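You operate a simulated robot arm through the tools that you are given. There is no shell and no other tool. Be economical: measure what you need, move in short steps, check, and stop when the job is done.

The job below is to be done with a simulated two-armed robot. You get a single attempt, and the scene is never put back.

Task
Turn the black knob on the orange meter to off. Take the pink box and leave it on the top shelf of the middle bay. Put one of the clear flasks from the third shelf from the top of the corner bay on the top shelf of the middle bay. Put one of the tall white rolls from the fourth shelf from the bottom of the corner bay on the third shelf from the top of the corner bay. Take the grey pad from the bench facing the dryer and put it on the corner wall bench. Turn the silver knob of the tall oven to 60 degrees. Put the dish of drying beads from the shelf under the short bench on the bench beside the chest. Open the left flap of the island socket box. Do these in any order. Set down upright: pink box, clear flask, tall white roll.

The check looks at the end state, three seconds after you hand in, the way a careful person would. Anything else that was tipped, shoved, dropped, spilled or broken makes it a failure.

Robot
Two 7-joint arms with two-finger parallel grippers on one trunk, on a base that drives. Base frame: it is fixed to the floor where the robot stands at the start and does not move with it; the origin is under the middle of the robot, x ahead of it, y to its left, z up. Units: m, degrees, N and s.
The left shoulder is at the start at [0.062, 0.197, 1.304], the right one opposite. With the tool pointing down near the work surface each hand reaches from about 0.1 to 0.34 m from the robot's upright axis, wherever it stands, measured 20 degrees to its own side. Places, roughly: bench beside the chest [-2.4, 3.3, 0.8]; black knob on the orange meter [0.6, -0.1, 1.1]; clear flask (8x8x10 cm) [0.6, -2.2, 0.9]; corner wall bench [-6.1, -2.2, 0.9]; dish of drying beads (10x10x3 cm) [0.4, 1.9, 0.3]; grey pad (8x6x3 cm) [-2.8, -2.6, 0.8]; left flap of the island socket box [-4.1, 0.3, 0.9]; pink box [0.5, -1.75, 0.25]; silver knob of the tall oven [0.2, 1.4, 1.5]; tall white roll (8x8x12 cm) [0.6, -2.8, 1.3]; third shelf of the corner bay [0.7, -2.5, 0.9]; top shelf of the middle bay [0.7, -1.3, 1.6]. Payload 1.57 kg a hand.
Tool frame (each hand has its own): the origin (TCP) lies between the finger pads and is the grasp point; the fingertips stand 0.03 m ahead of it; z points along the fingers, y is the line along which they close. The gripper opens to 0.11 m. The fingers are 0.024 m wide and 0.012 m thick; the gripper's body (0.048 by 0.112 m) begins 0.078 m behind the TCP.
Orientation is that of the tool frame in the base frame, as [roll, pitch, yaw] about the fixed x, y, z axes, in that order (R = Rz(yaw) Ry(pitch) Rx(roll)). With the fingers straight down and closing along the base's y, the tool's x points along the base's -x, its y along +y and its z along -z.

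Tools
- The arms move only by the tool drive_tool. It takes "left_targets", "right_targets" or both (then of equal length, played together; a hand with none holds still); each is a list of rows, each a list of 6 numbers: the shift along the base's x, y, z in mm, then the turn, a rotation vector about the base's x, y, z in degrees. In form: [[tx, ty, tz, wx, wy, wz], ...]. A call has 1 to 10 rows; each row shifts and turns the commanded pose from where the row before left it. "left_grip" and "right_grip" are, for a hand that has rows, the opening, from 0 (shut) to 1 (fully open), set as the call begins (left out, the last holds). A row lasts 0.2 s, in which the tool goes at most 0.05 m and 8.6 degrees; a call with a longer step from one row to the next is refused whole, and so is a gripper value outside its range. Where a pose cannot be reached the arm comes as near as it can. A force on the tool above 40 N (or 10 N above the force at the start of the call, whichever is more), or a blocked arm, ends the call early, and 0.2 s more pass. Each finger travels about 0.072 m/s and halts on what it meets, pressing with about 39 N; the grip force reading is that of the motor and also rises with nothing between the fingers. The clock runs only during rows and for 0.2 s after the last one: add rows that do not move to give the fingers time. It gives the time, the measured TCP pose, the force on the tool (base axes), the opening and the grip force at its end, in the units of the frame above (readings bear some noise), with the torque about the TCP (base axes, N m) and any sound that the robot's microphone picked up.
- Cameras (640 x 400 px; columns grow to the right, rows downward): "scene" is now at [0.0984, -0.0279, 1.8799]; the picture's right is [-0.39, -0.92, 0.00], its down [-0.77, 0.33, -0.56] and it looks along [0.51, -0.22, -0.83] (base axes); focal length 254 px, centre (320, 200). "left" rides on the left gripper at [0.07, -0.016, -0.141] in its tool frame; the picture's right is [0.23, 0.97, 0.00], its down [-0.85, 0.20, -0.48] and it looks along [-0.47, 0.11, 0.88] (tool axes); focal length 222 px, centre (320, 200). "right" rides on the right gripper at [0.07, 0.016, -0.141] in its tool frame; the picture's right is [-0.23, 0.97, 0.00], its down [-0.85, -0.20, -0.48] and it looks along [-0.47, -0.11, 0.88] (tool axes); focal length 222 px, centre (320, 200). There is no depth. A picture from a camera that has moved, and an enlarged one, comes with that camera's place and axes in the base frame and with its lens.
- grab_frame(camera): a new picture of that camera. The clock stands still meanwhile.
- lift_body(by): slides the trunk up (or, below 0, down) by that many m; the arms and the scene camera ride with it, the base frame stays. It gives what a move gives, with no picture.
- roll_base(legs): drives the robot by 1 to 6 legs, each [ahead, left, turn to the left] in m, m and degrees, along the robot's own axes; the way and the turn of a leg run together, so that a leg with both is an arc; at most 1.5 m and 180 degrees a leg. The arms and the cameras ride along, it lands a little off, and it stops where it bumps. It gives what a move gives.
- pan_tilt(pan, tilt): turns the head with the scene camera to pan (to the left, within 86 degrees either way) and tilt (down, from -29 to 69), counted from straight ahead of the robot. It gives what a move gives.
- inspect(camera, box): a new picture of the part [left, top, right, bottom] of that camera's present view, enlarged. The clock stands still meanwhile.
- hand_in(): hands the job in; it is judged then, once.

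Work in short steps. Places have to be worked out from the pictures, the camera data and where the tool is seen: move nearer, look again, correct. Check each grasp and each placing, and mend what went wrong. You have 196 turns and 172 pictures in all, those below and enlarged ones among them. Open the grippers and draw the arms clear of the work before you hand the job in, unless the task says otherwise.

The tools are called after "Call:" by a JSON object that holds its "op" and its "data". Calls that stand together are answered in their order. drive_tool: Moves the arms, as the interface text tells. Its arguments: {"type":"object","properties":{"left_targets":{"type":"array","items":{"type":"array","items":{"type":"number"}}},"left_grip":{"type":"number"},"right_targets":{"type":"array","items":{"type":"array","items":{"type":"number"}}},"right_grip":{"type":"number"}},"required":[]} The other tools are called the same way: lift_body (by) slides the trunk up or down; roll_base (legs) drives the base; pan_tilt (pan, tilt) turns the head that bears the scene camera; grab_frame (camera) takes a picture; inspect (camera, box) takes an enlarged picture of a part of a camera's view; hand_in () hands the job in.

At the start:

```text
time: 0.0
left_ee_pos: [0.3753, 0.0678, 1.3871]
left_tool_rot: [-180.0, -0.1, 180.0]
left_ft_force: [-0.1, 1.0, -0.3]
left_moment: [0.02, 0.02, 0.01]
left_grip_width: 0.1102
left_grasp_force: 0.0
right_ee_pos: [0.3928, -0.2223, 1.4749]
right_tool_rot: [180.0, -0.1, 180.0]
right_ft_force: [-0.6, 0.4, -0.1]
right_moment: [0.0, 0.0, -0.04]
right_grip_width: 0.1104
right_grasp_force: 0.1
trunk travel left (down, up): [-0.9, 0.09]
robot x, y, heading: [0.0003, -0.0016, 0.1]
head pan, tilt: [-23.0, 56.2]
```

scene: 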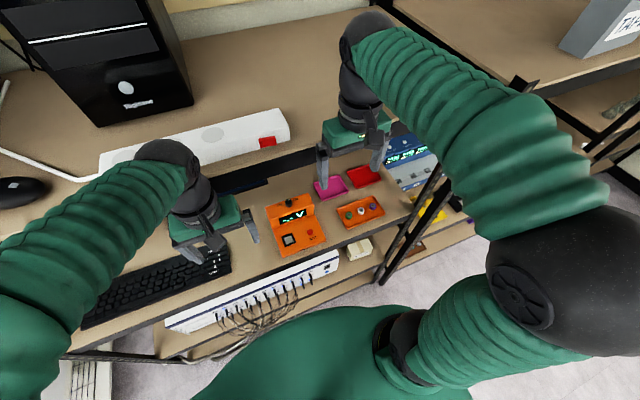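
right: 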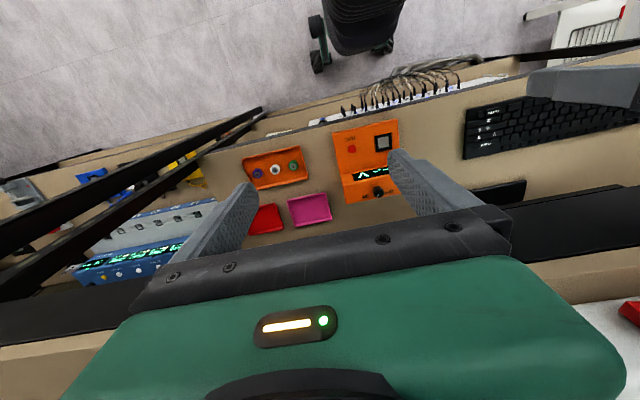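
left: 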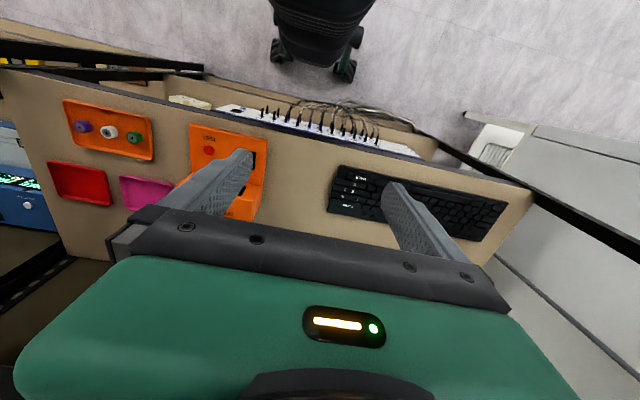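

I start by looking closely at the orange meter from the scene and right cameras.

Call:
{"op": "inspect", "data": {"camera": "scene", "box": [250, 180, 350, 260]}}

Call:
{"op": "inspect", "data": {"camera": "right", "box": [320, 110, 420, 210]}}

```text
5.00 times, centred on (300, 220) of scene
camera zoom: at [0.0984, -0.0279, 1.8799], right [-0.39, -0.92, 0.0], down [-0.77, 0.33, -0.56], along [0.51, -0.22, -0.83], focal length 1272 px, centre (420, 100)
```

zoom: 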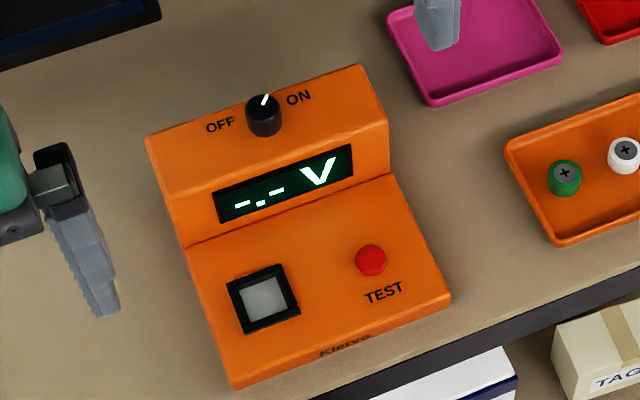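

```text
4.00 times, centred on (370, 160) of right
camera zoom: at [0.3232, -0.2055, 1.6189], right [0.23, 0.97, 0.0], down [0.86, -0.2, 0.48], along [0.47, -0.11, -0.88], focal length 888 px, centre (120, 360)
```

zoom: 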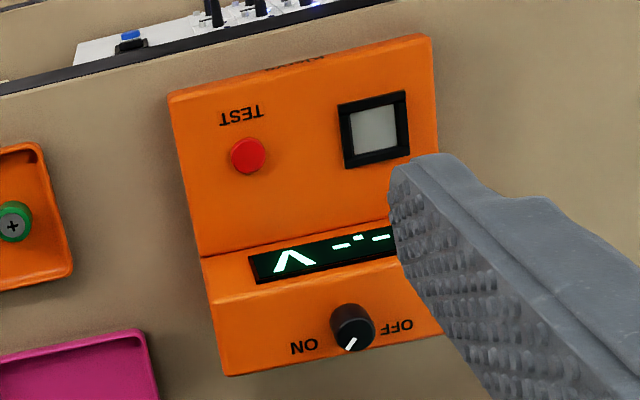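

The knob lies near [0.60, -0.12, 1.115]; its pointer is now toward ON (right), and OFF is on the left. I move the right hand above it and see how far it reaches.

Call:
{"op": "drive_tool", "data": {"right_targets": [[30, 14, -20, 0, 0, -7], [30, 14, -20, 0, 0, -7], [30, 14, -20, 0, 0, -7], [30, 14, -20, 0, 0, -7], [30, 14, -20, 0, 0, -7], [30, 14, -20, 0, 0, -7], [27, 16, -20, 0, 0, -3], [0, 0, 0, 0, 0, 0]], "right_grip": 0.5}}

Call:
{"op": "grab_frame", "data": {"camera": "right"}}

Call:
{"op": "grab_frame", "data": {"camera": "scene"}}

```text
time: 0.4
left_ee_pos: [0.3695, 0.0661, 1.3881]
left_tool_rot: [179.9, 0.3, 180.0]
left_ft_force: [0.1, -1.1, -0.7]
left_moment: [-0.01, 0.04, 0.0]
left_grip_width: 0.11
left_grasp_force: 0.1
right_ee_pos: [0.4092, -0.2112, 1.4613]
right_tool_rot: [180.0, 0.1, 173.8]
right_ft_force: [-8.3, -1.5, 12.1]
right_moment: [0.95, -1.04, 0.37]
right_grip_width: 0.0546
right_grasp_force: 0.1
trunk travel left (down, up): [-0.9, 0.09]
robot x, y, heading: [0.0019, -0.0001, -0.0]
head pan, tilt: [-23.0, 56.2]
stopped in row 2 (right hand): the force on the tool passed its limit at 107 N (the readings are from after the stop); the commanded pose is now the measured one
```

```text
166 pictures are left
camera right: at [0.3431, -0.1875, 1.6054], right [0.33, 0.94, 0.0], down [0.83, -0.29, 0.48], along [0.45, -0.16, -0.88], focal length 222 px, centre (320, 200)
```

right: 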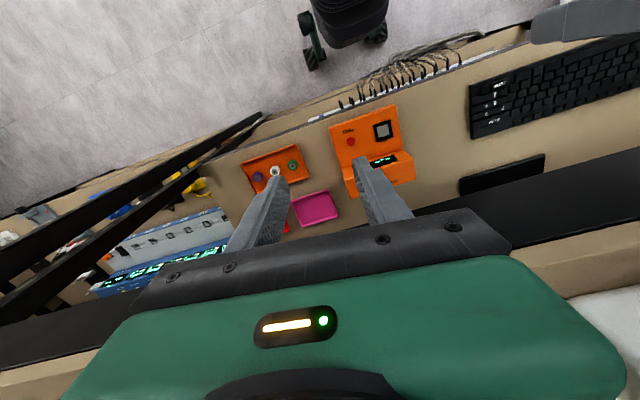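

```text
165 pictures are left
camera scene: at [0.0897, -0.0301, 1.8802], right [-0.39, -0.92, 0.0], down [-0.76, 0.33, -0.56], along [0.51, -0.22, -0.83], focal length 254 px, centre (320, 200)
```

scene: 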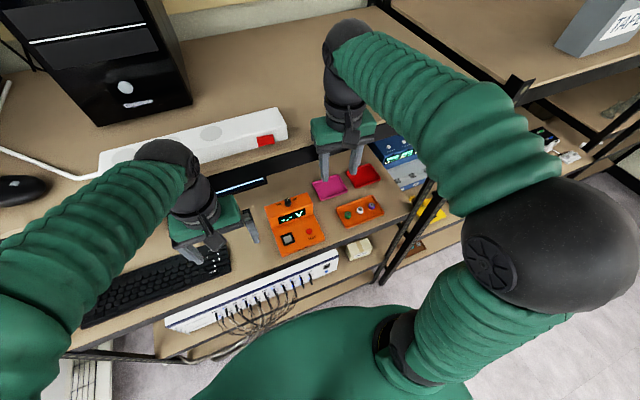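

The force direction suggests the gripper body touched the front edge of an upper shelf (about x 0.43, z 1.52), so the knob sits under a shelf. I back the hand away, lower it, and tilt the fingers forward to look beneath.

Call:
{"op": "drive_tool", "data": {"right_targets": [[-30, 0, 10, 0, 0, 0], [-30, 0, 0, 0, 0, 0], [0, 0, -35, 0, -4, 2], [0, 0, -40, 0, -8, 2], [0, 0, -40, 0, -8, 2], [0, 0, -40, 0, -8, 0], [0, 0, -20, 0, -8, 0], [0, 0, 0, 0, 0, 0]]}}

Call:
{"op": "grab_frame", "data": {"camera": "right"}}

Call:
{"op": "grab_frame", "data": {"camera": "scene"}}

```text
time: 2.2
left_ee_pos: [0.376, 0.067, 1.3864]
left_tool_rot: [179.8, -0.2, -180.0]
left_ft_force: [-1.0, -0.5, -0.5]
left_moment: [-0.01, -0.01, -0.02]
left_grip_width: 0.1103
left_grasp_force: 0.1
right_ee_pos: [0.4175, -0.2171, 1.3281]
right_tool_rot: [178.9, 35.6, 179.5]
right_ft_force: [-0.1, 0.5, 0.3]
right_moment: [-0.01, 0.03, 0.02]
right_grip_width: 0.0549
right_grasp_force: 0.1
right hand out of reach, approached as far as the arm can: row 5, 6, 7
trunk travel left (down, up): [-0.9, 0.09]
robot x, y, heading: [-0.0015, -0.0004, 0.1]
head pan, tilt: [-23.0, 56.2]
```

```text
164 pictures are left
camera right: at [0.2781, -0.2018, 1.4047], right [0.18, 0.97, 0.15], down [0.42, -0.21, 0.88], along [0.89, -0.1, -0.44], focal length 222 px, centre (320, 200)
```

right: 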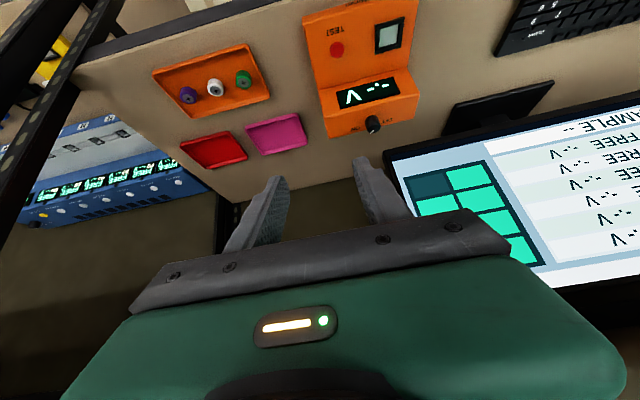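

```text
163 pictures are left
camera scene: at [0.1008, -0.0293, 1.8797], right [-0.39, -0.92, 0.0], down [-0.77, 0.33, -0.55], along [0.51, -0.22, -0.83], focal length 254 px, centre (320, 200)
```

scene: 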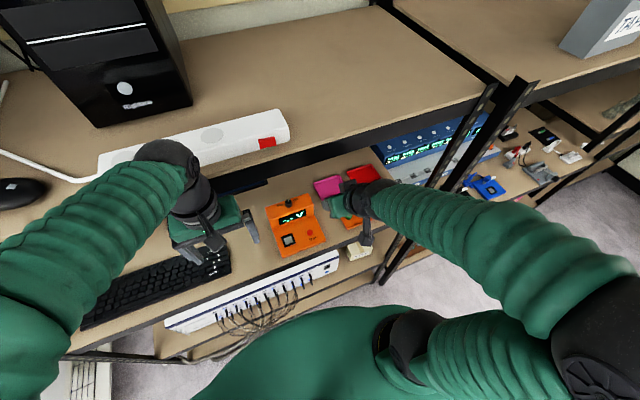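

Now the view under the shelf is clear. I enlarge the meter to see how the knob's axis is inclined.

Call:
{"op": "inspect", "data": {"camera": "right", "box": [310, 60, 430, 150]}}

```text
4.44 times, centred on (370, 105) of right
camera zoom: at [0.2781, -0.2018, 1.4047], right [0.18, 0.97, 0.15], down [0.42, -0.21, 0.88], along [0.89, -0.1, -0.44], focal length 987 px, centre (98, 622)
```

zoom: 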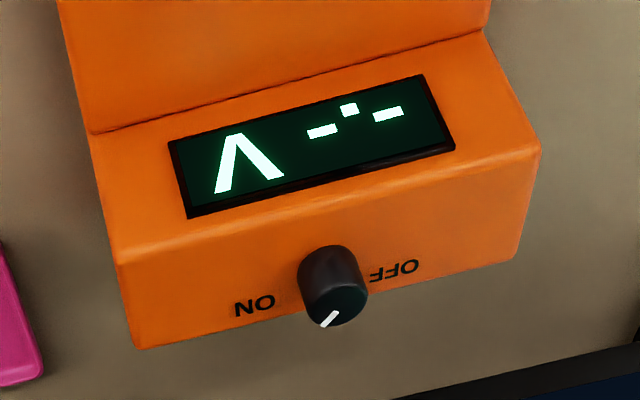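

The knob axis is vertical, top near z 1.12, about 2.6 cm across. I reach the right hand forward beneath the shelf, tilted, and check the reach.

Call:
{"op": "drive_tool", "data": {"right_targets": [[30, 19, -26, 0, 0, 0], [30, 19, -26, 0, 0, 0], [30, 19, -26, 0, 0, 0], [30, 19, -26, 0, 0, 0], [25, 19, -10, 0, 0, 0], [0, 0, 0, 0, 0, 0]]}}

Call:
{"op": "grab_frame", "data": {"camera": "right"}}

Call:
{"op": "grab_frame", "data": {"camera": "scene"}}

```text
time: 3.6
left_ee_pos: [0.3746, 0.0706, 1.3867]
left_tool_rot: [-180.0, 0.0, 179.9]
left_ft_force: [-0.3, -0.3, -0.5]
left_moment: [-0.02, 0.0, 0.0]
left_grip_width: 0.1098
left_grasp_force: 0.1
right_ee_pos: [0.5608, -0.1191, 1.2144]
right_tool_rot: [179.0, 35.7, 179.5]
right_ft_force: [0.9, -0.3, -0.3]
right_moment: [-0.02, -0.01, -0.01]
right_grip_width: 0.0551
right_grasp_force: 0.2
trunk travel left (down, up): [-0.9, 0.09]
robot x, y, heading: [-0.0012, 0.0002, 0.2]
head pan, tilt: [-23.0, 56.2]
```

```text
161 pictures are left
camera right: at [0.4226, -0.1037, 1.2908], right [0.18, 0.97, 0.15], down [0.42, -0.21, 0.88], along [0.89, -0.1, -0.44], focal length 222 px, centre (320, 200)
```

right: 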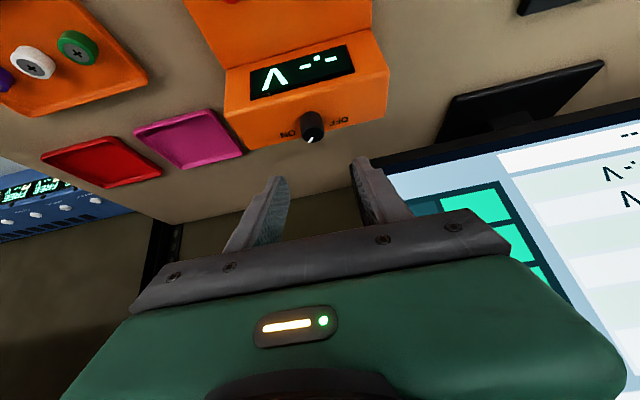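

```text
160 pictures are left
camera scene: at [0.1004, -0.0265, 1.8798], right [-0.39, -0.92, 0.0], down [-0.77, 0.33, -0.55], along [0.51, -0.22, -0.83], focal length 254 px, centre (320, 200)
```

scene: 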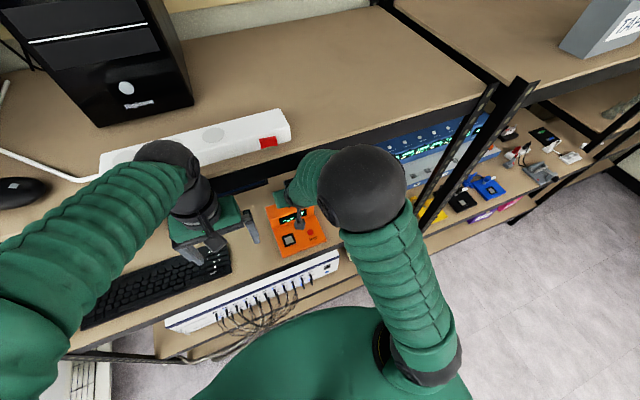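

Reach works and the knob re-measures at [0.597, -0.120, 1.12]. I descend so the fingertips straddle the knob, then look.

Call:
{"op": "drive_tool", "data": {"right_targets": [[13, -1, -30, 0, 0, 0], [13, 0, -30, 0, 0, 0], [0, 0, -24, 0, 0, 0], [0, 0, 0, 0, 0, 0]]}}

Call:
{"op": "grab_frame", "data": {"camera": "right"}}

```text
time: 4.6
left_ee_pos: [0.3711, 0.0698, 1.3883]
left_tool_rot: [180.0, 0.1, 180.0]
left_ft_force: [-0.3, -0.2, -0.2]
left_moment: [0.01, -0.02, 0.01]
left_grip_width: 0.1103
left_grasp_force: 0.0
right_ee_pos: [0.5864, -0.1226, 1.1332]
right_tool_rot: [179.1, 36.3, 179.6]
right_ft_force: [1.2, -2.1, 27.3]
right_moment: [-0.93, -0.26, 0.1]
right_grip_width: 0.0563
right_grasp_force: 0.5
trunk travel left (down, up): [-0.9, 0.09]
robot x, y, heading: [0.0017, 0.0017, -0.1]
head pan, tilt: [-23.0, 56.2]
```

```text
159 pictures are left
camera right: at [0.4474, -0.1072, 1.2085], right [0.18, 0.97, 0.15], down [0.41, -0.21, 0.89], along [0.9, -0.1, -0.43], focal length 222 px, centre (320, 200)
```

right: 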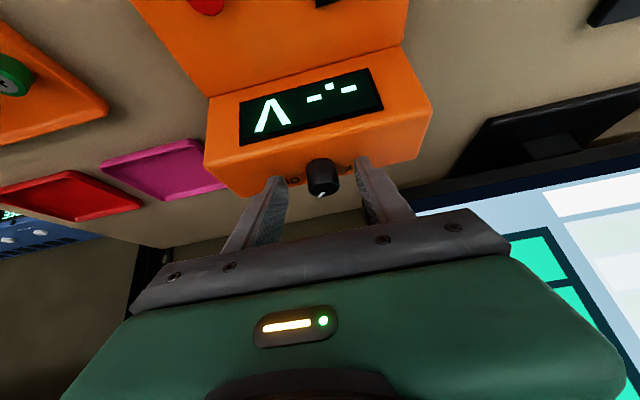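

The fingertips rest on the panel (27 N), with the knob between them. I lift 5 mm and close.

Call:
{"op": "drive_tool", "data": {"right_targets": [[0, 0, 0, 0, 0, 0], [0, 0, 5, 0, 0, 0], [0, 0, 2, 0, 0, 0]]}}

Call:
{"op": "drive_tool", "data": {"right_targets": [[0, 0, 0, 0, 0, 0], [0, 0, 0, 0, 0, 0], [0, 0, 0, 0, 0, 0]], "right_grip": 0.1}}

Call:
{"op": "inspect", "data": {"camera": "right", "box": [240, 120, 400, 220]}}

```text
time: 5.4
left_ee_pos: [0.3773, 0.0684, 1.3858]
left_tool_rot: [179.9, 0.0, 180.0]
left_ft_force: [-0.4, -0.3, -0.7]
left_moment: [-0.02, -0.01, -0.01]
left_grip_width: 0.1101
left_grasp_force: 0.1
right_ee_pos: [0.5878, -0.1228, 1.1335]
right_tool_rot: [179.0, 35.2, 179.5]
right_ft_force: [4.7, -0.8, 4.7]
right_moment: [-0.15, -0.16, 0.14]
right_grip_width: 0.056
right_grasp_force: 0.5
trunk travel left (down, up): [-0.9, 0.09]
robot x, y, heading: [-0.0015, -0.0011, 0.0]
head pan, tilt: [-23.0, 56.2]
```

```text
time: 6.2
left_ee_pos: [0.3753, 0.0707, 1.3864]
left_tool_rot: [180.0, -0.2, 180.0]
left_ft_force: [0.1, 0.5, -0.1]
left_moment: [0.01, -0.03, 0.04]
left_grip_width: 0.1102
left_grasp_force: 0.1
right_ee_pos: [0.5859, -0.12, 1.1351]
right_tool_rot: [179.1, 35.3, 179.9]
right_ft_force: [-9.0, 6.2, -12.3]
right_moment: [-0.75, 0.52, 0.08]
right_grip_width: 0.0251
right_grasp_force: 36.3
trunk travel left (down, up): [-0.9, 0.09]
robot x, y, heading: [-0.0008, 0.0024, -0.1]
head pan, tilt: [-23.0, 56.2]
```

```text
4.00 times, centred on (320, 170) of right
camera zoom: at [0.4473, -0.1051, 1.2118], right [0.18, 0.97, 0.14], down [0.42, -0.21, 0.88], along [0.89, -0.1, -0.45], focal length 888 px, centre (320, 320)
```

zoom: 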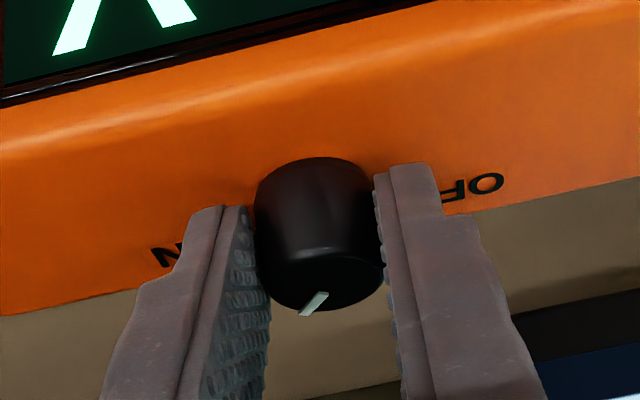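

Gripped (0.025 m). I turn counter-clockwise 48 degrees about the knob's vertical axis.

Call:
{"op": "drive_tool", "data": {"right_targets": [[0.1, -1.8, 0, 0, 0, 8], [0.4, -1.8, 0, 0, 0, 8], [0.6, -1.7, 0, 0, 0, 8], [0.9, -1.6, 0, 0, 0, 8], [1.1, -1.5, 0, 0, 0, 8], [1.2, -1.3, 0, 0, 0, 8], [0, 0, 0, 0, 0, 0]]}}

Call:
{"op": "grab_frame", "data": {"camera": "right"}}

```text
time: 7.8
left_ee_pos: [0.3741, 0.0713, 1.3866]
left_tool_rot: [-179.9, 0.0, -180.0]
left_ft_force: [0.9, -0.8, -0.3]
left_moment: [0.04, 0.03, -0.02]
left_grip_width: 0.1101
left_grasp_force: 0.1
right_ee_pos: [0.5903, -0.1314, 1.1375]
right_tool_rot: [179.2, 35.5, -132.2]
right_ft_force: [-11.7, 8.3, -8.9]
right_moment: [-0.98, 0.15, 0.21]
right_grip_width: 0.0244
right_grasp_force: 36.7
trunk travel left (down, up): [-0.9, 0.09]
robot x, y, heading: [-0.0002, 0.0007, 0.0]
head pan, tilt: [-23.0, 56.2]
```

```text
157 pictures are left
camera right: at [0.4866, -0.2232, 1.2142], right [-0.6, 0.79, 0.14], down [0.43, 0.17, 0.88], along [0.67, 0.6, -0.45], focal length 222 px, centre (320, 200)
```

right: 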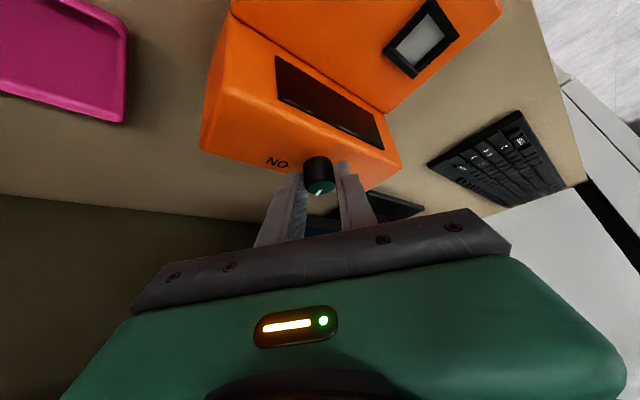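

The display has gone dark. I inspect the pointer.

Call:
{"op": "inspect", "data": {"camera": "right", "box": [260, 140, 380, 215]}}

Call:
{"op": "inspect", "data": {"camera": "scene", "box": [250, 180, 350, 260]}}

```text
5.33 times, centred on (320, 178) of right
camera zoom: at [0.4866, -0.2232, 1.2142], right [-0.6, 0.79, 0.14], down [0.43, 0.17, 0.88], along [0.67, 0.6, -0.45], focal length 1185 px, centre (320, 320)
```

zoom: 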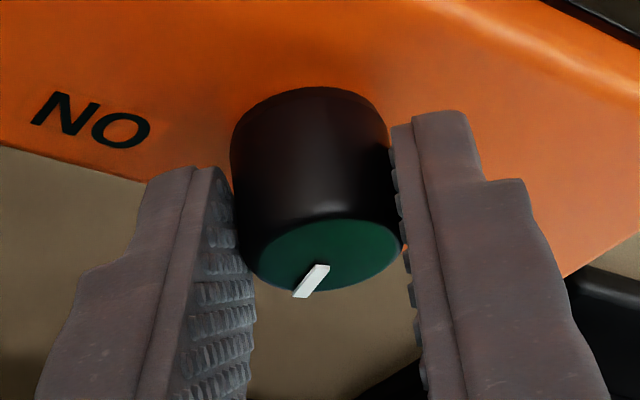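

```text
5.00 times, centred on (300, 220) of scene
camera zoom: at [0.0966, -0.0226, 1.8801], right [-0.39, -0.92, 0.0], down [-0.76, 0.32, -0.56], along [0.51, -0.22, -0.83], focal length 1272 px, centre (420, 100)
```

zoom: 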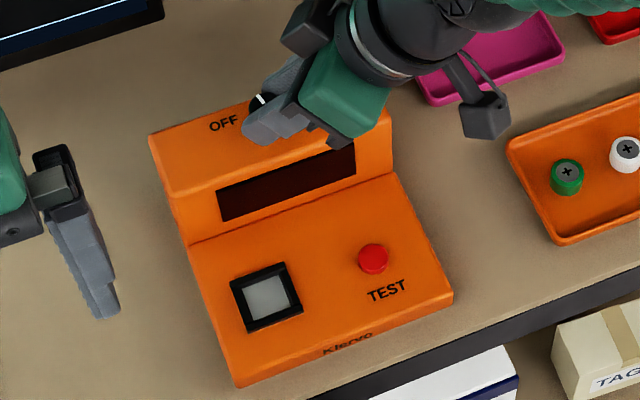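

The knob turns with the fingers and now points straight up on the panel; it needs about 45 degrees more.

Call:
{"op": "drive_tool", "data": {"right_targets": [[1.4, -1.1, 0, 0, 0, 8], [1.6, -0.9, 0, 0, 0, 8], [1.7, -0.7, 0, 0, 0, 8], [1.8, -0.4, 0, 0, 0, 8], [1.8, -0.2, 0, 0, 0, 8], [0, 0, 0, 0, 0, 0]]}}

Call:
{"op": "inspect", "data": {"camera": "scene", "box": [250, 180, 350, 260]}}

```text
time: 9.2
left_ee_pos: [0.3732, 0.0703, 1.3875]
left_tool_rot: [180.0, 0.0, -180.0]
left_ft_force: [-0.6, 0.6, -0.4]
left_moment: [-0.02, -0.01, 0.03]
left_grip_width: 0.1103
left_grasp_force: 0.2
right_ee_pos: [0.5984, -0.1336, 1.1381]
right_tool_rot: [179.1, 35.9, -92.2]
right_ft_force: [-10.5, 5.2, -0.9]
right_moment: [0.07, -0.25, -0.14]
right_grip_width: 0.0247
right_grasp_force: 36.6
trunk travel left (down, up): [-0.9, 0.09]
robot x, y, heading: [-0.0018, -0.0014, -0.0]
head pan, tilt: [-23.0, 56.2]
```

```text
5.00 times, centred on (300, 220) of scene
camera zoom: at [0.0957, -0.0259, 1.8801], right [-0.39, -0.92, 0.0], down [-0.76, 0.33, -0.56], along [0.51, -0.22, -0.83], focal length 1272 px, centre (420, 100)
```

zoom: 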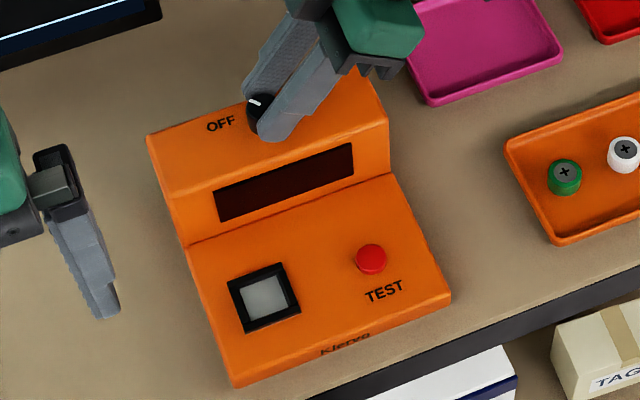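

The pointer is now left, toward OFF. I check it from the right camera before letting go.

Call:
{"op": "inspect", "data": {"camera": "right", "box": [240, 110, 400, 210]}}

```text
4.00 times, centred on (320, 160) of right
camera zoom: at [0.5799, -0.2719, 1.2142], right [-0.97, 0.21, 0.15], down [0.22, 0.41, 0.89], along [0.13, 0.89, -0.44], focal length 888 px, centre (320, 360)
```

zoom: 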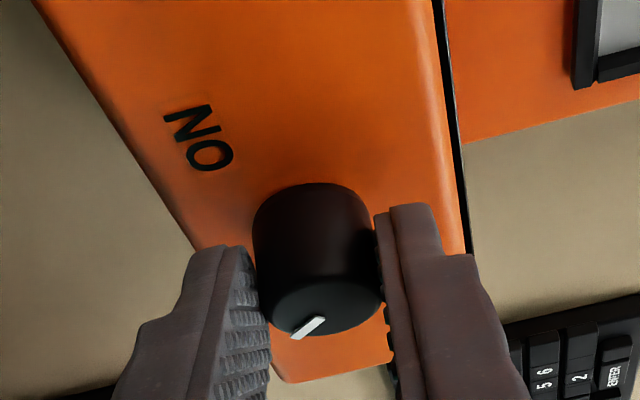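

Worked out in the base frame the pointer is at about +35 degrees, versus about -50 at the start. I turn 10 degrees more to make it symmetric, or to meet a stop.

Call:
{"op": "drive_tool", "data": {"right_targets": [[1.1, 0, 0, 0, 0, 5], [1.2, 0.1, 0, 0, 0, 5], [0, 0, 0, 0, 0, 0]]}}

Call:
{"op": "inspect", "data": {"camera": "right", "box": [240, 110, 400, 210]}}

```text
time: 10.0
left_ee_pos: [0.3728, 0.0681, 1.3877]
left_tool_rot: [-180.0, 0.1, -179.9]
left_ft_force: [-0.9, -0.2, 0.2]
left_moment: [-0.02, -0.03, 0.01]
left_grip_width: 0.1098
left_grasp_force: 0.0
right_ee_pos: [0.601, -0.134, 1.138]
right_tool_rot: [179.1, 35.6, -82.4]
right_ft_force: [-9.6, 4.4, 3.4]
right_moment: [-0.42, -0.3, -0.28]
right_grip_width: 0.0245
right_grasp_force: 36.3
trunk travel left (down, up): [-0.9, 0.09]
robot x, y, heading: [0.0027, -0.002, -0.0]
head pan, tilt: [-23.0, 56.2]
```

```text
4.00 times, centred on (320, 160) of right
camera zoom: at [0.6065, -0.2739, 1.2144], right [-0.99, 0.04, 0.15], down [0.15, 0.44, 0.88], along [-0.03, 0.9, -0.44], focal length 888 px, centre (320, 360)
```

zoom: 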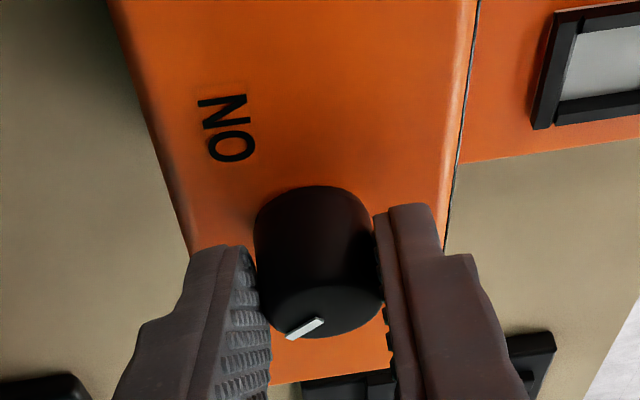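

The pointer hardly moved relative to the panel while the hand turned, and torque built up: it is at its stop. I open and lift away.

Call:
{"op": "drive_tool", "data": {"right_targets": [[0, 0, 0, 0, 0, 0], [0, 0, 0, 0, 0, 0], [0, 0, 30, 0, 0, 0], [-10, -30, 30, 0, 0, -6], [-30, -30, 10, 0, 0, -8], [-40, -20, 20, 0, 0, -8], [-40, -10, 20, 0, 0, -8], [-30, -10, 0, 0, 0, -8], [0, 0, 0, 0, 0, 0]], "right_grip": 0.6}}

Call:
{"op": "inspect", "data": {"camera": "scene", "box": [250, 180, 350, 260]}}

```text
time: 11.1
left_ee_pos: [0.3772, 0.0787, 1.3813]
left_tool_rot: [-179.5, -0.7, 179.7]
left_ft_force: [-0.5, 0.2, -0.4]
left_moment: [0.07, -0.05, -0.03]
left_grip_width: 0.1099
left_grasp_force: 0.0
right_ee_pos: [0.5769, -0.1313, 1.1535]
right_tool_rot: [173.0, 37.6, -90.1]
right_ft_force: [11.5, -2.2, -2.4]
right_moment: [-0.27, -0.35, -0.21]
right_grip_width: 0.0762
right_grasp_force: 5.5
trunk travel left (down, up): [-0.9, 0.09]
robot x, y, heading: [-0.0013, 0.0072, 0.2]
head pan, tilt: [-23.0, 56.2]
stopped in row 5 (left hand): the force on the tool passed its limit at 77 N (the readings are from after the stop); the commanded pose is now the measured one
```

```text
5.00 times, centred on (300, 220) of scene
camera zoom: at [0.1218, -0.0035, 1.875], right [-0.39, -0.92, 0.02], down [-0.77, 0.32, -0.55], along [0.5, -0.23, -0.84], focal length 1272 px, centre (420, 100)
```

zoom: 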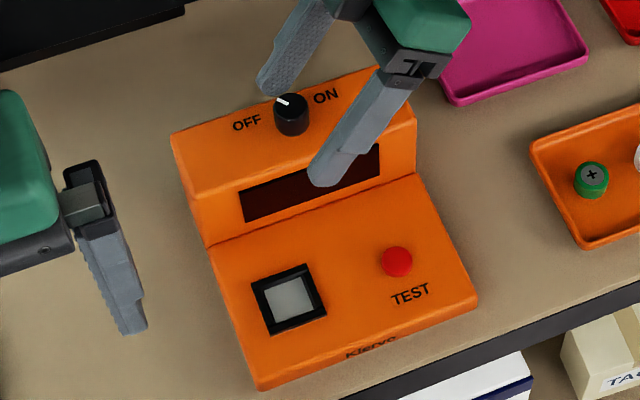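

The knob is at OFF and the display dark. The lift was blocked by something on the arm, so I look at the whole scene.

Call:
{"op": "grab_frame", "data": {"camera": "scene"}}

Call:
{"op": "grab_frame", "data": {"camera": "right"}}

Call:
{"op": "grab_frame", "data": {"camera": "left"}}

```text
150 pictures are left
camera scene: at [0.1218, -0.0035, 1.875], right [-0.39, -0.92, 0.02], down [-0.77, 0.32, -0.55], along [0.5, -0.23, -0.84], focal length 254 px, centre (320, 200)
```

scene: 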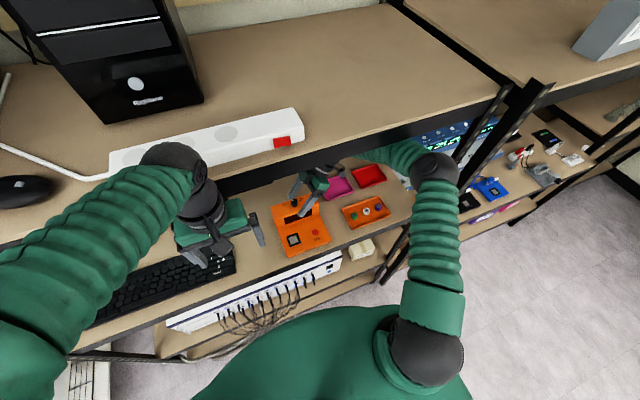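

```text
149 pictures are left
camera right: at [0.5778, -0.2719, 1.2255], right [-0.97, 0.11, 0.23], down [0.26, 0.4, 0.88], along [0.0, 0.91, -0.41], focal length 222 px, centre (320, 200)
```

right: 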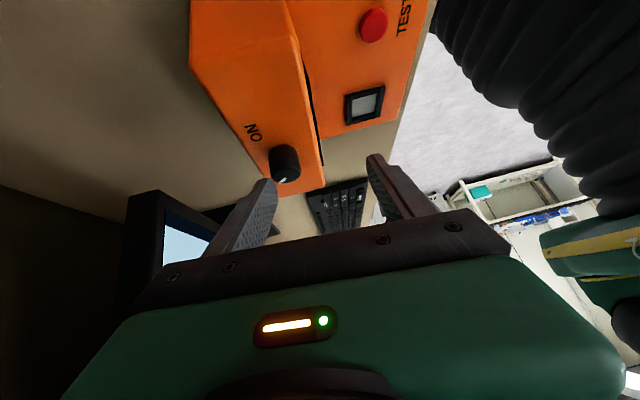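

```text
148 pictures are left
camera left: at [0.3113, 0.0633, 1.5244], right [-0.22, 0.97, -0.01], down [0.86, 0.2, 0.46], along [0.45, 0.1, -0.89], focal length 222 px, centre (320, 200)
```

left: 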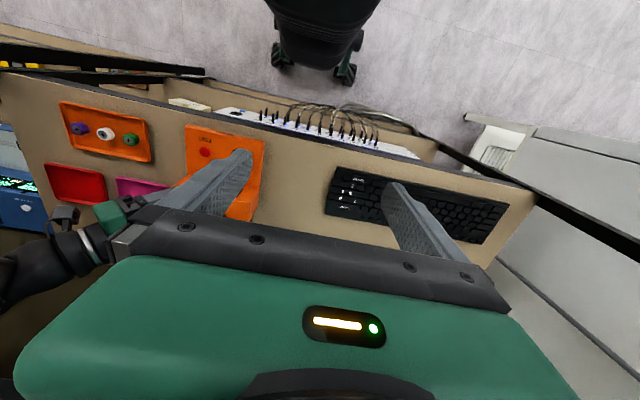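

The right forearm/elbow is jammed against the shelf edge or post from lifting. I reverse the swing at this height; the tips are just above the knob top.

Call:
{"op": "drive_tool", "data": {"right_targets": [[2, 0, 0, 0, 0, -8], [2, 1, 1, 0, 0, -8], [2, 1, 1, 0, 0, -8], [1, 1, 1, 0, 0, -8], [0, 1, 1, 0, 0, -8], [0, 1, 1, 0, 0, -8], [-1, 1, 1, 0, 0, -8], [-2, 2, 2, 0, 0, -8], [-3, 2, 2, 0, 0, -8], [0, 0, 0, 0, 0, 0]]}}

Call:
{"op": "grab_frame", "data": {"camera": "scene"}}

```text
time: 11.6
left_ee_pos: [0.3672, 0.0707, 1.3892]
left_tool_rot: [179.9, -1.1, 179.9]
left_ft_force: [-0.9, 0.3, 0.2]
left_moment: [0.02, -0.02, -0.01]
left_grip_width: 0.1099
left_grasp_force: 0.0
right_ee_pos: [0.5645, -0.124, 1.1453]
right_tool_rot: [170.7, 39.5, -101.3]
right_ft_force: [36.7, 3.1, -11.2]
right_moment: [0.16, -0.47, 0.1]
right_grip_width: 0.0974
right_grasp_force: 18.1
trunk travel left (down, up): [-0.9, 0.09]
robot x, y, heading: [0.0018, 0.006, 0.4]
head pan, tilt: [-23.0, 56.2]
stopped in row 2 (left hand): the force on the tool passed its limit at 46 N (the readings are from after the stop); the commanded pose is now the measured one
```

```text
147 pictures are left
camera scene: at [0.1348, 0.0033, 1.8775], right [-0.39, -0.92, 0.02], down [-0.78, 0.31, -0.54], along [0.49, -0.23, -0.84], focal length 254 px, centre (320, 200)
```

scene: 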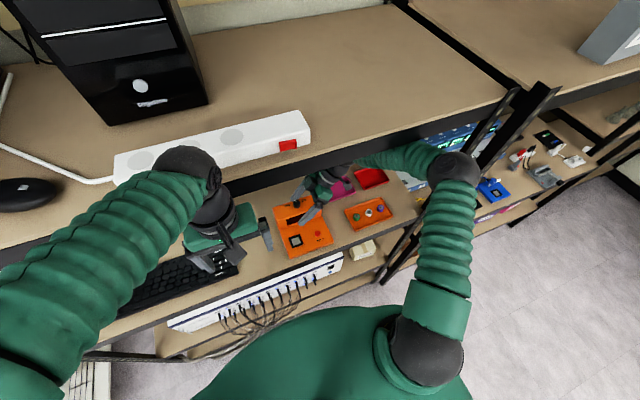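

A finger is hooked on the knob and the arm is strained. I ease the hand forward (+x) to relieve it.

Call:
{"op": "drive_tool", "data": {"right_targets": [[10, -4, 2, 0, 0, 0], [5, -3, 4, 0, 0, 0], [0, 0, 0, 0, 0, 0]]}}

Call:
{"op": "inspect", "data": {"camera": "scene", "box": [260, 120, 520, 290]}}

```text
time: 12.4
left_ee_pos: [0.3611, 0.0683, 1.3905]
left_tool_rot: [179.9, -0.7, 179.8]
left_ft_force: [1.3, -0.4, 0.5]
left_moment: [0.01, 0.02, 0.01]
left_grip_width: 0.1101
left_grasp_force: 0.1
right_ee_pos: [0.5733, -0.1377, 1.1543]
right_tool_rot: [170.7, 39.5, -101.5]
right_ft_force: [12.1, -0.8, -5.5]
right_moment: [-0.1, -0.16, -0.25]
right_grip_width: 0.0774
right_grasp_force: 6.5
trunk travel left (down, up): [-0.9, 0.09]
robot x, y, heading: [-0.0002, 0.0027, 0.1]
head pan, tilt: [-23.0, 56.2]
```

```text
2.35 times, centred on (390, 205) of scene
camera zoom: at [0.1189, -0.0061, 1.8778], right [-0.39, -0.92, 0.01], down [-0.77, 0.32, -0.55], along [0.5, -0.22, -0.84], focal length 598 px, centre (155, 188)
```

zoom: 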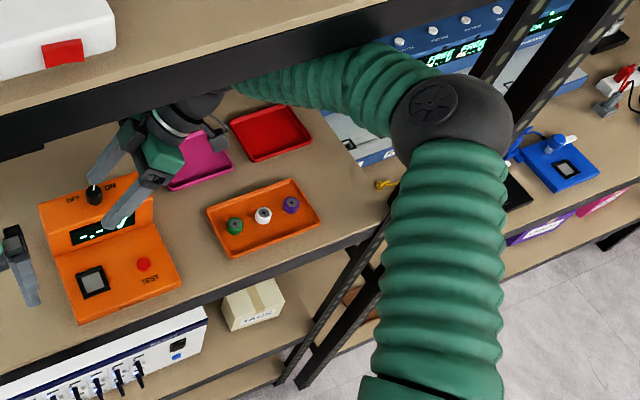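

The finger dragged the knob back on (display lit). I recentre the hand on the knob, then will regrip and turn again, and this time swing back wide open without lifting.

Call:
{"op": "drive_tool", "data": {"right_targets": [[8, 1, 0, 0, 0, 0], [8, 1, 0, 0, 0, 0], [8, 1, -4, 0, 0, 0], [2, 1, -8, 0, 0, 0], [0, 0, 0, 0, 0, 0]], "right_grip": 0.8}}

Call:
{"op": "grab_frame", "data": {"camera": "right"}}

```text
time: 13.6
left_ee_pos: [0.3539, 0.0631, 1.3913]
left_tool_rot: [179.6, -0.3, 179.8]
left_ft_force: [0.1, -0.2, 0.3]
left_moment: [0.0, 0.02, 0.01]
left_grip_width: 0.11
left_grasp_force: 0.1
right_ee_pos: [0.598, -0.1402, 1.1498]
right_tool_rot: [172.0, 39.5, -100.6]
right_ft_force: [0.3, 0.8, 0.2]
right_moment: [-0.01, -0.04, 0.03]
right_grip_width: 0.0881
right_grasp_force: 0.1
trunk travel left (down, up): [-0.9, 0.09]
robot x, y, heading: [-0.0001, 0.0038, 0.3]
head pan, tilt: [-23.0, 56.2]
```

```text
145 pictures are left
camera right: at [0.5745, -0.2816, 1.2174], right [-0.93, 0.27, 0.25], down [0.33, 0.32, 0.89], along [0.16, 0.91, -0.39], focal length 222 px, centre (320, 200)
```

right: 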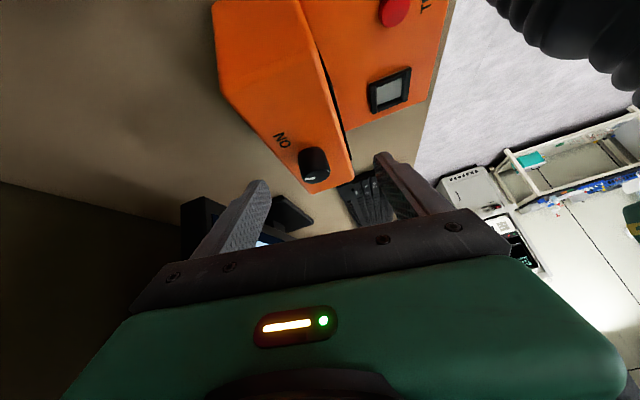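

Free of contact now. I lower onto the knob again and grip.

Call:
{"op": "drive_tool", "data": {"right_targets": [[1, 2, -6, 0, 0, 0], [0, 2, -6, 0, 0, 0], [0, 0, 0, 0, 0, 0]]}}

Call:
{"op": "drive_tool", "data": {"right_targets": [[0, 0, 0, 0, 0, 0], [0, 0, 0, 0, 0, 0], [0, 0, 0, 0, 0, 0], [0, 0, 0, 0, 0, 0], [0, 0, 0, 0, 0, 0]], "right_grip": 0.1}}

Call:
{"op": "inspect", "data": {"camera": "right", "box": [240, 110, 400, 210]}}

Call:
{"op": "inspect", "data": {"camera": "scene", "box": [250, 150, 410, 270]}}

```text
time: 14.4
left_ee_pos: [0.351, 0.0603, 1.3934]
left_tool_rot: [179.6, -0.4, 179.8]
left_ft_force: [-0.8, -0.1, 0.7]
left_moment: [0.0, 0.03, -0.01]
left_grip_width: 0.1101
left_grasp_force: 0.1
right_ee_pos: [0.5951, -0.1365, 1.1384]
right_tool_rot: [172.0, 39.7, -100.6]
right_ft_force: [0.3, 0.2, 0.6]
right_moment: [0.0, 0.02, 0.0]
right_grip_width: 0.0879
right_grasp_force: 0.0
trunk travel left (down, up): [-0.9, 0.09]
robot x, y, heading: [-0.0049, 0.0019, -0.0]
head pan, tilt: [-23.0, 56.2]
```

```text
time: 15.6
left_ee_pos: [0.3557, 0.0596, 1.3909]
left_tool_rot: [179.5, -0.5, 179.9]
left_ft_force: [0.9, -1.1, -0.2]
left_moment: [0.02, -0.01, -0.01]
left_grip_width: 0.11
left_grasp_force: 0.1
right_ee_pos: [0.5992, -0.1392, 1.1361]
right_tool_rot: [172.1, 39.6, -100.7]
right_ft_force: [13.4, -1.5, 1.4]
right_moment: [0.2, -0.97, -0.26]
right_grip_width: 0.0257
right_grasp_force: 37.4
trunk travel left (down, up): [-0.9, 0.09]
robot x, y, heading: [0.0024, 0.0022, 0.0]
head pan, tilt: [-23.0, 56.2]
```

```text
4.00 times, centred on (320, 160) of right
camera zoom: at [0.5762, -0.2806, 1.2047], right [-0.93, 0.27, 0.25], down [0.33, 0.32, 0.89], along [0.16, 0.91, -0.38], focal length 888 px, centre (320, 360)
```

zoom: 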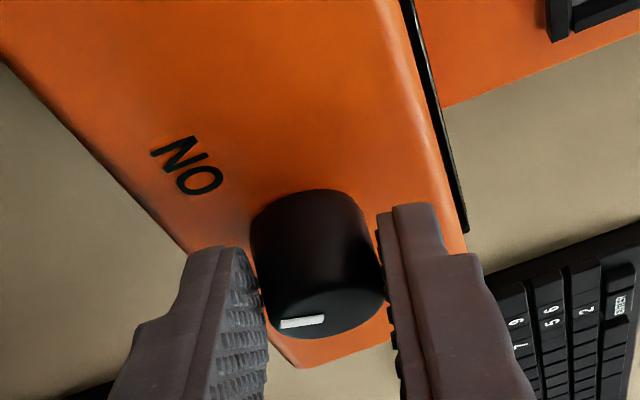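

```text
3.33 times, centred on (330, 210) of scene
camera zoom: at [0.103, -0.0258, 1.8795], right [-0.39, -0.92, 0.0], down [-0.77, 0.32, -0.55], along [0.51, -0.21, -0.83], focal length 848 px, centre (287, 167)
```

zoom: 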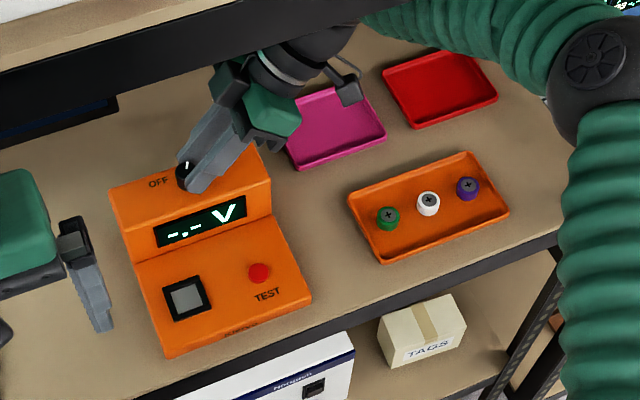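

The meter itself hasn't shifted; the pointer is midway. I open wide, ratchet back 32 degrees about the knob, and regrip.

Call:
{"op": "drive_tool", "data": {"right_targets": [[0, 0, 0, 0, 0, 0], [0, 0, 0, 0, 0, 0], [0, 0, 0, 0, 0, 0], [0, 0, 0, 0, 0, 0], [-2.6, 0.2, 0, 0, 0, -8], [-2.6, 0.5, 0, 0, 0, -8], [-2.5, 0.9, 0, 0, 0, -8], [-2.4, 1.3, 0, 0, 0, -8], [0, 0, 0, 0, 0, 0]], "right_grip": 0.9}}

Call:
{"op": "drive_tool", "data": {"right_targets": [[0, 0, 0, 0, 0, 0], [0, 0, 0, 0, 0, 0], [0, 0, 0, 0, 0, 0], [0, 0, 0, 0, 0, 0], [0, 0, 0, 0, 0, 0], [0, 0, 0, 0, 0, 0]], "right_grip": 0.1}}

Call:
{"op": "inspect", "data": {"camera": "right", "box": [240, 110, 400, 210]}}

```text
time: 17.6
left_ee_pos: [0.3516, 0.0593, 1.393]
left_tool_rot: [179.7, -0.3, 179.8]
left_ft_force: [-0.3, 0.1, 0.6]
left_moment: [0.0, -0.05, 0.06]
left_grip_width: 0.1101
left_grasp_force: 0.0
right_ee_pos: [0.5848, -0.134, 1.1382]
right_tool_rot: [172.0, 39.5, -132.7]
right_ft_force: [0.5, 0.3, 0.1]
right_moment: [0.0, -0.01, 0.0]
right_grip_width: 0.0988
right_grasp_force: 0.0
trunk travel left (down, up): [-0.9, 0.09]
robot x, y, heading: [-0.0026, 0.0039, 0.5]
head pan, tilt: [-23.0, 56.2]
```

```text
time: 19.0
left_ee_pos: [0.3525, 0.0578, 1.3909]
left_tool_rot: [179.5, -0.2, 179.8]
left_ft_force: [-0.7, -0.1, -0.3]
left_moment: [-0.02, 0.0, -0.01]
left_grip_width: 0.11
left_grasp_force: 0.1
right_ee_pos: [0.5881, -0.137, 1.1374]
right_tool_rot: [172.1, 39.6, -132.7]
right_ft_force: [9.7, -9.7, 5.3]
right_moment: [-0.26, -0.72, -0.26]
right_grip_width: 0.0254
right_grasp_force: 36.5
trunk travel left (down, up): [-0.9, 0.09]
robot x, y, heading: [0.0018, 0.0034, 0.2]
head pan, tilt: [-23.0, 56.2]
```

```text
4.00 times, centred on (320, 160) of right
camera zoom: at [0.4928, -0.2456, 1.2052], right [-0.65, 0.72, 0.25], down [0.45, 0.1, 0.89], along [0.62, 0.69, -0.38], focal length 888 px, centre (320, 360)
```

zoom: 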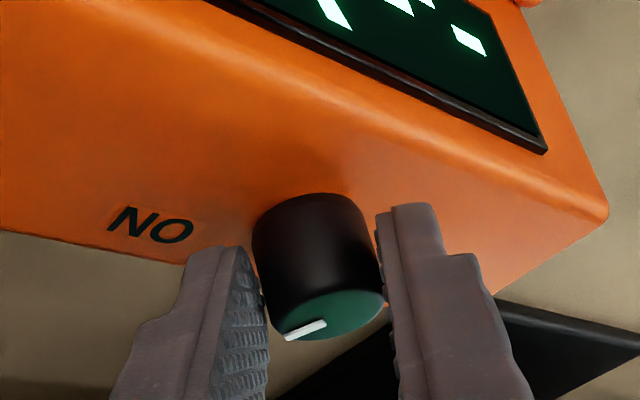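

Regripped; I turn 48 degrees to the OFF stop.

Call:
{"op": "drive_tool", "data": {"right_targets": [[2.4, -1.3, 0, 0, 0, 8], [2.7, -1, 0, 0, 0, 8], [2.7, -0.7, 0, 0, 0, 8], [2.8, -0.2, 0, 0, 0, 8], [2.7, 0.1, 0, 0, 0, 8], [2.8, 0.6, 0, 0, 0, 8], [0, 0, 0, 0, 0, 0]]}}

Call:
{"op": "inspect", "data": {"camera": "right", "box": [240, 110, 400, 210]}}

Call:
{"op": "inspect", "data": {"camera": "scene", "box": [250, 150, 410, 270]}}

```text
time: 20.6
left_ee_pos: [0.3529, 0.0573, 1.3941]
left_tool_rot: [179.5, -0.3, 179.8]
left_ft_force: [0.2, 0.1, -0.1]
left_moment: [-0.01, 0.03, -0.02]
left_grip_width: 0.1102
left_grasp_force: 0.1
right_ee_pos: [0.6043, -0.1406, 1.1378]
right_tool_rot: [172.2, 39.7, -84.5]
right_ft_force: [19.3, -14.1, 22.8]
right_moment: [-0.17, -0.85, -0.34]
right_grip_width: 0.0257
right_grasp_force: 37.4
trunk travel left (down, up): [-0.9, 0.09]
robot x, y, heading: [0.0007, -0.0002, 0.5]
head pan, tilt: [-23.0, 56.2]
```

```text
4.00 times, centred on (320, 160) of right
camera zoom: at [0.6218, -0.2832, 1.2049], right [-0.97, 0.0, 0.25], down [0.22, 0.4, 0.89], along [-0.1, 0.92, -0.38], focal length 888 px, centre (320, 360)
```

zoom: 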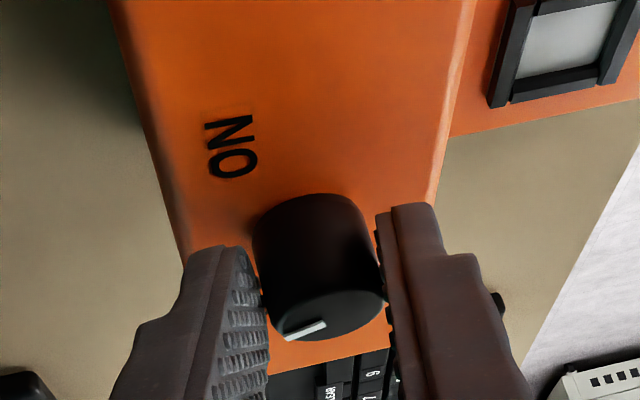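

```text
3.33 times, centred on (330, 210) of scene
camera zoom: at [0.0997, -0.0317, 1.8798], right [-0.39, -0.92, 0.0], down [-0.77, 0.32, -0.55], along [0.51, -0.21, -0.83], focal length 848 px, centre (287, 167)
```

zoom: 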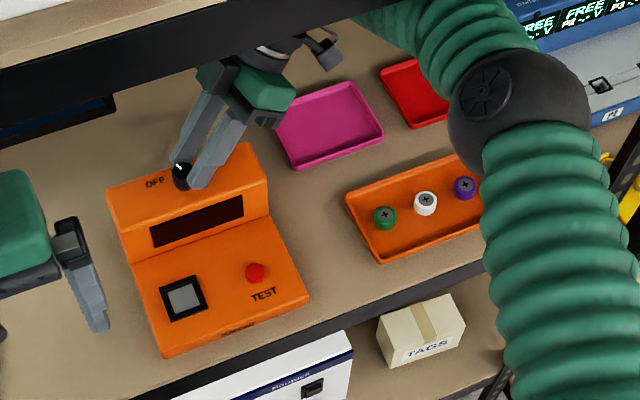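

Display is dark but the pointer is only about 18 degrees past centre. I continue 24 degrees.

Call:
{"op": "drive_tool", "data": {"right_targets": [[2.6, 0.9, 0, 0, 0, 8], [2.5, 1.3, 0, 0, 0, 8], [2.3, 1.6, 0, 0, 0, 8], [0, 0, 0, 0, 0, 0]]}}

Call:
{"op": "inspect", "data": {"camera": "right", "box": [240, 110, 400, 210]}}

Call:
{"op": "inspect", "data": {"camera": "scene", "box": [250, 180, 350, 260]}}

```text
time: 21.1
left_ee_pos: [0.3474, 0.0615, 1.3911]
left_tool_rot: [179.7, -0.2, 179.7]
left_ft_force: [-1.0, -0.1, 0.5]
left_moment: [-0.01, -0.06, 0.0]
left_grip_width: 0.1102
left_grasp_force: 0.0
right_ee_pos: [0.6072, -0.1367, 1.1377]
right_tool_rot: [173.8, 38.6, -73.4]
right_ft_force: [13.0, -4.9, -20.2]
right_moment: [0.23, -0.55, -0.14]
right_grip_width: 0.0252
right_grasp_force: 36.7
right hand out of reach, approached as far as the arm can: row 2
trunk travel left (down, up): [-0.9, 0.09]
robot x, y, heading: [-0.001, 0.0038, 0.3]
head pan, tilt: [-23.0, 56.2]
stopped in row 2 (right hand): the force on the tool passed its limit at 50 N (the readings are from after the stop); the commanded pose is now the measured one
```

```text
4.00 times, centred on (320, 160) of right
camera zoom: at [0.6482, -0.2746, 1.2079], right [-0.96, -0.17, 0.23], down [0.13, 0.44, 0.89], along [-0.25, 0.88, -0.4], focal length 888 px, centre (320, 360)
```

zoom: 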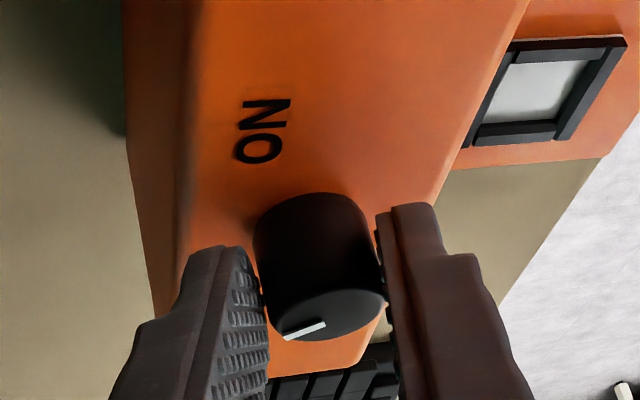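

```text
5.00 times, centred on (300, 220) of scene
camera zoom: at [0.098, -0.028, 1.8791], right [-0.39, -0.92, 0.0], down [-0.77, 0.32, -0.55], along [0.51, -0.21, -0.83], focal length 1272 px, centre (420, 100)
```

zoom: 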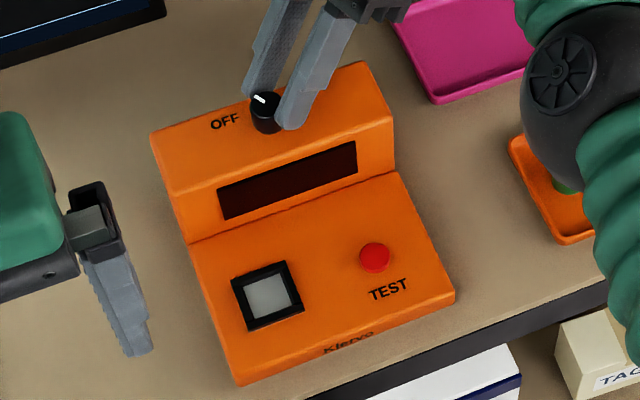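

Pointer is now about +38 to 40 degrees. One more ratchet to be sure of the stop: open, swing back 40 degrees, regrip.

Call:
{"op": "drive_tool", "data": {"right_targets": [[0, 0, 0, 0, 0, 0], [0, 0, 0, 0, 0, 0], [0, 0, 0, 0, 0, 0], [0, 0, 0, 0, 0, 0], [-2.6, -1, 0, 0, 0, -8], [-2.6, -0.6, 0, 0, 0, -8], [-2.7, -0.2, 0, 0, 0, -8], [-2.6, 0.1, 0, 0, 0, -8], [-2.6, 0.5, 0, 0, 0, -8], [0, 0, 0, 0, 0, 0]], "right_grip": 0.9}}

Call:
{"op": "inspect", "data": {"camera": "right", "box": [240, 110, 400, 210]}}

```text
time: 23.5
left_ee_pos: [0.3529, 0.0686, 1.3934]
left_tool_rot: [179.8, -0.4, 179.8]
left_ft_force: [-0.2, -0.1, -0.1]
left_moment: [0.0, -0.01, -0.01]
left_grip_width: 0.1101
left_grasp_force: 0.0
right_ee_pos: [0.5788, -0.1191, 1.1183]
right_tool_rot: [169.3, 38.9, -115.2]
right_ft_force: [31.2, 15.8, -16.7]
right_moment: [0.63, 0.25, 1.54]
right_grip_width: 0.1099
right_grasp_force: 5.9
trunk travel left (down, up): [-0.9, 0.09]
robot x, y, heading: [-0.0042, 0.006, 0.4]
head pan, tilt: [-23.0, 56.2]
stopped in row 10 (right hand): the arm was blocked; the commanded pose is now the measured one
```

```text
4.00 times, centred on (320, 160) of right
camera zoom: at [0.5274, -0.2529, 1.1876], right [-0.84, 0.47, 0.28], down [0.42, 0.23, 0.87], along [0.34, 0.85, -0.39], focal length 888 px, centre (320, 360)
```

zoom: 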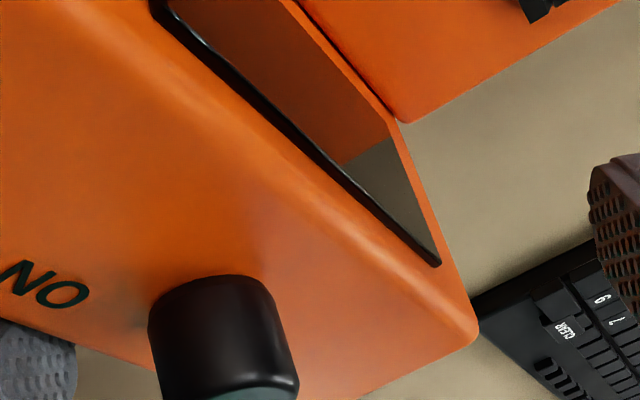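

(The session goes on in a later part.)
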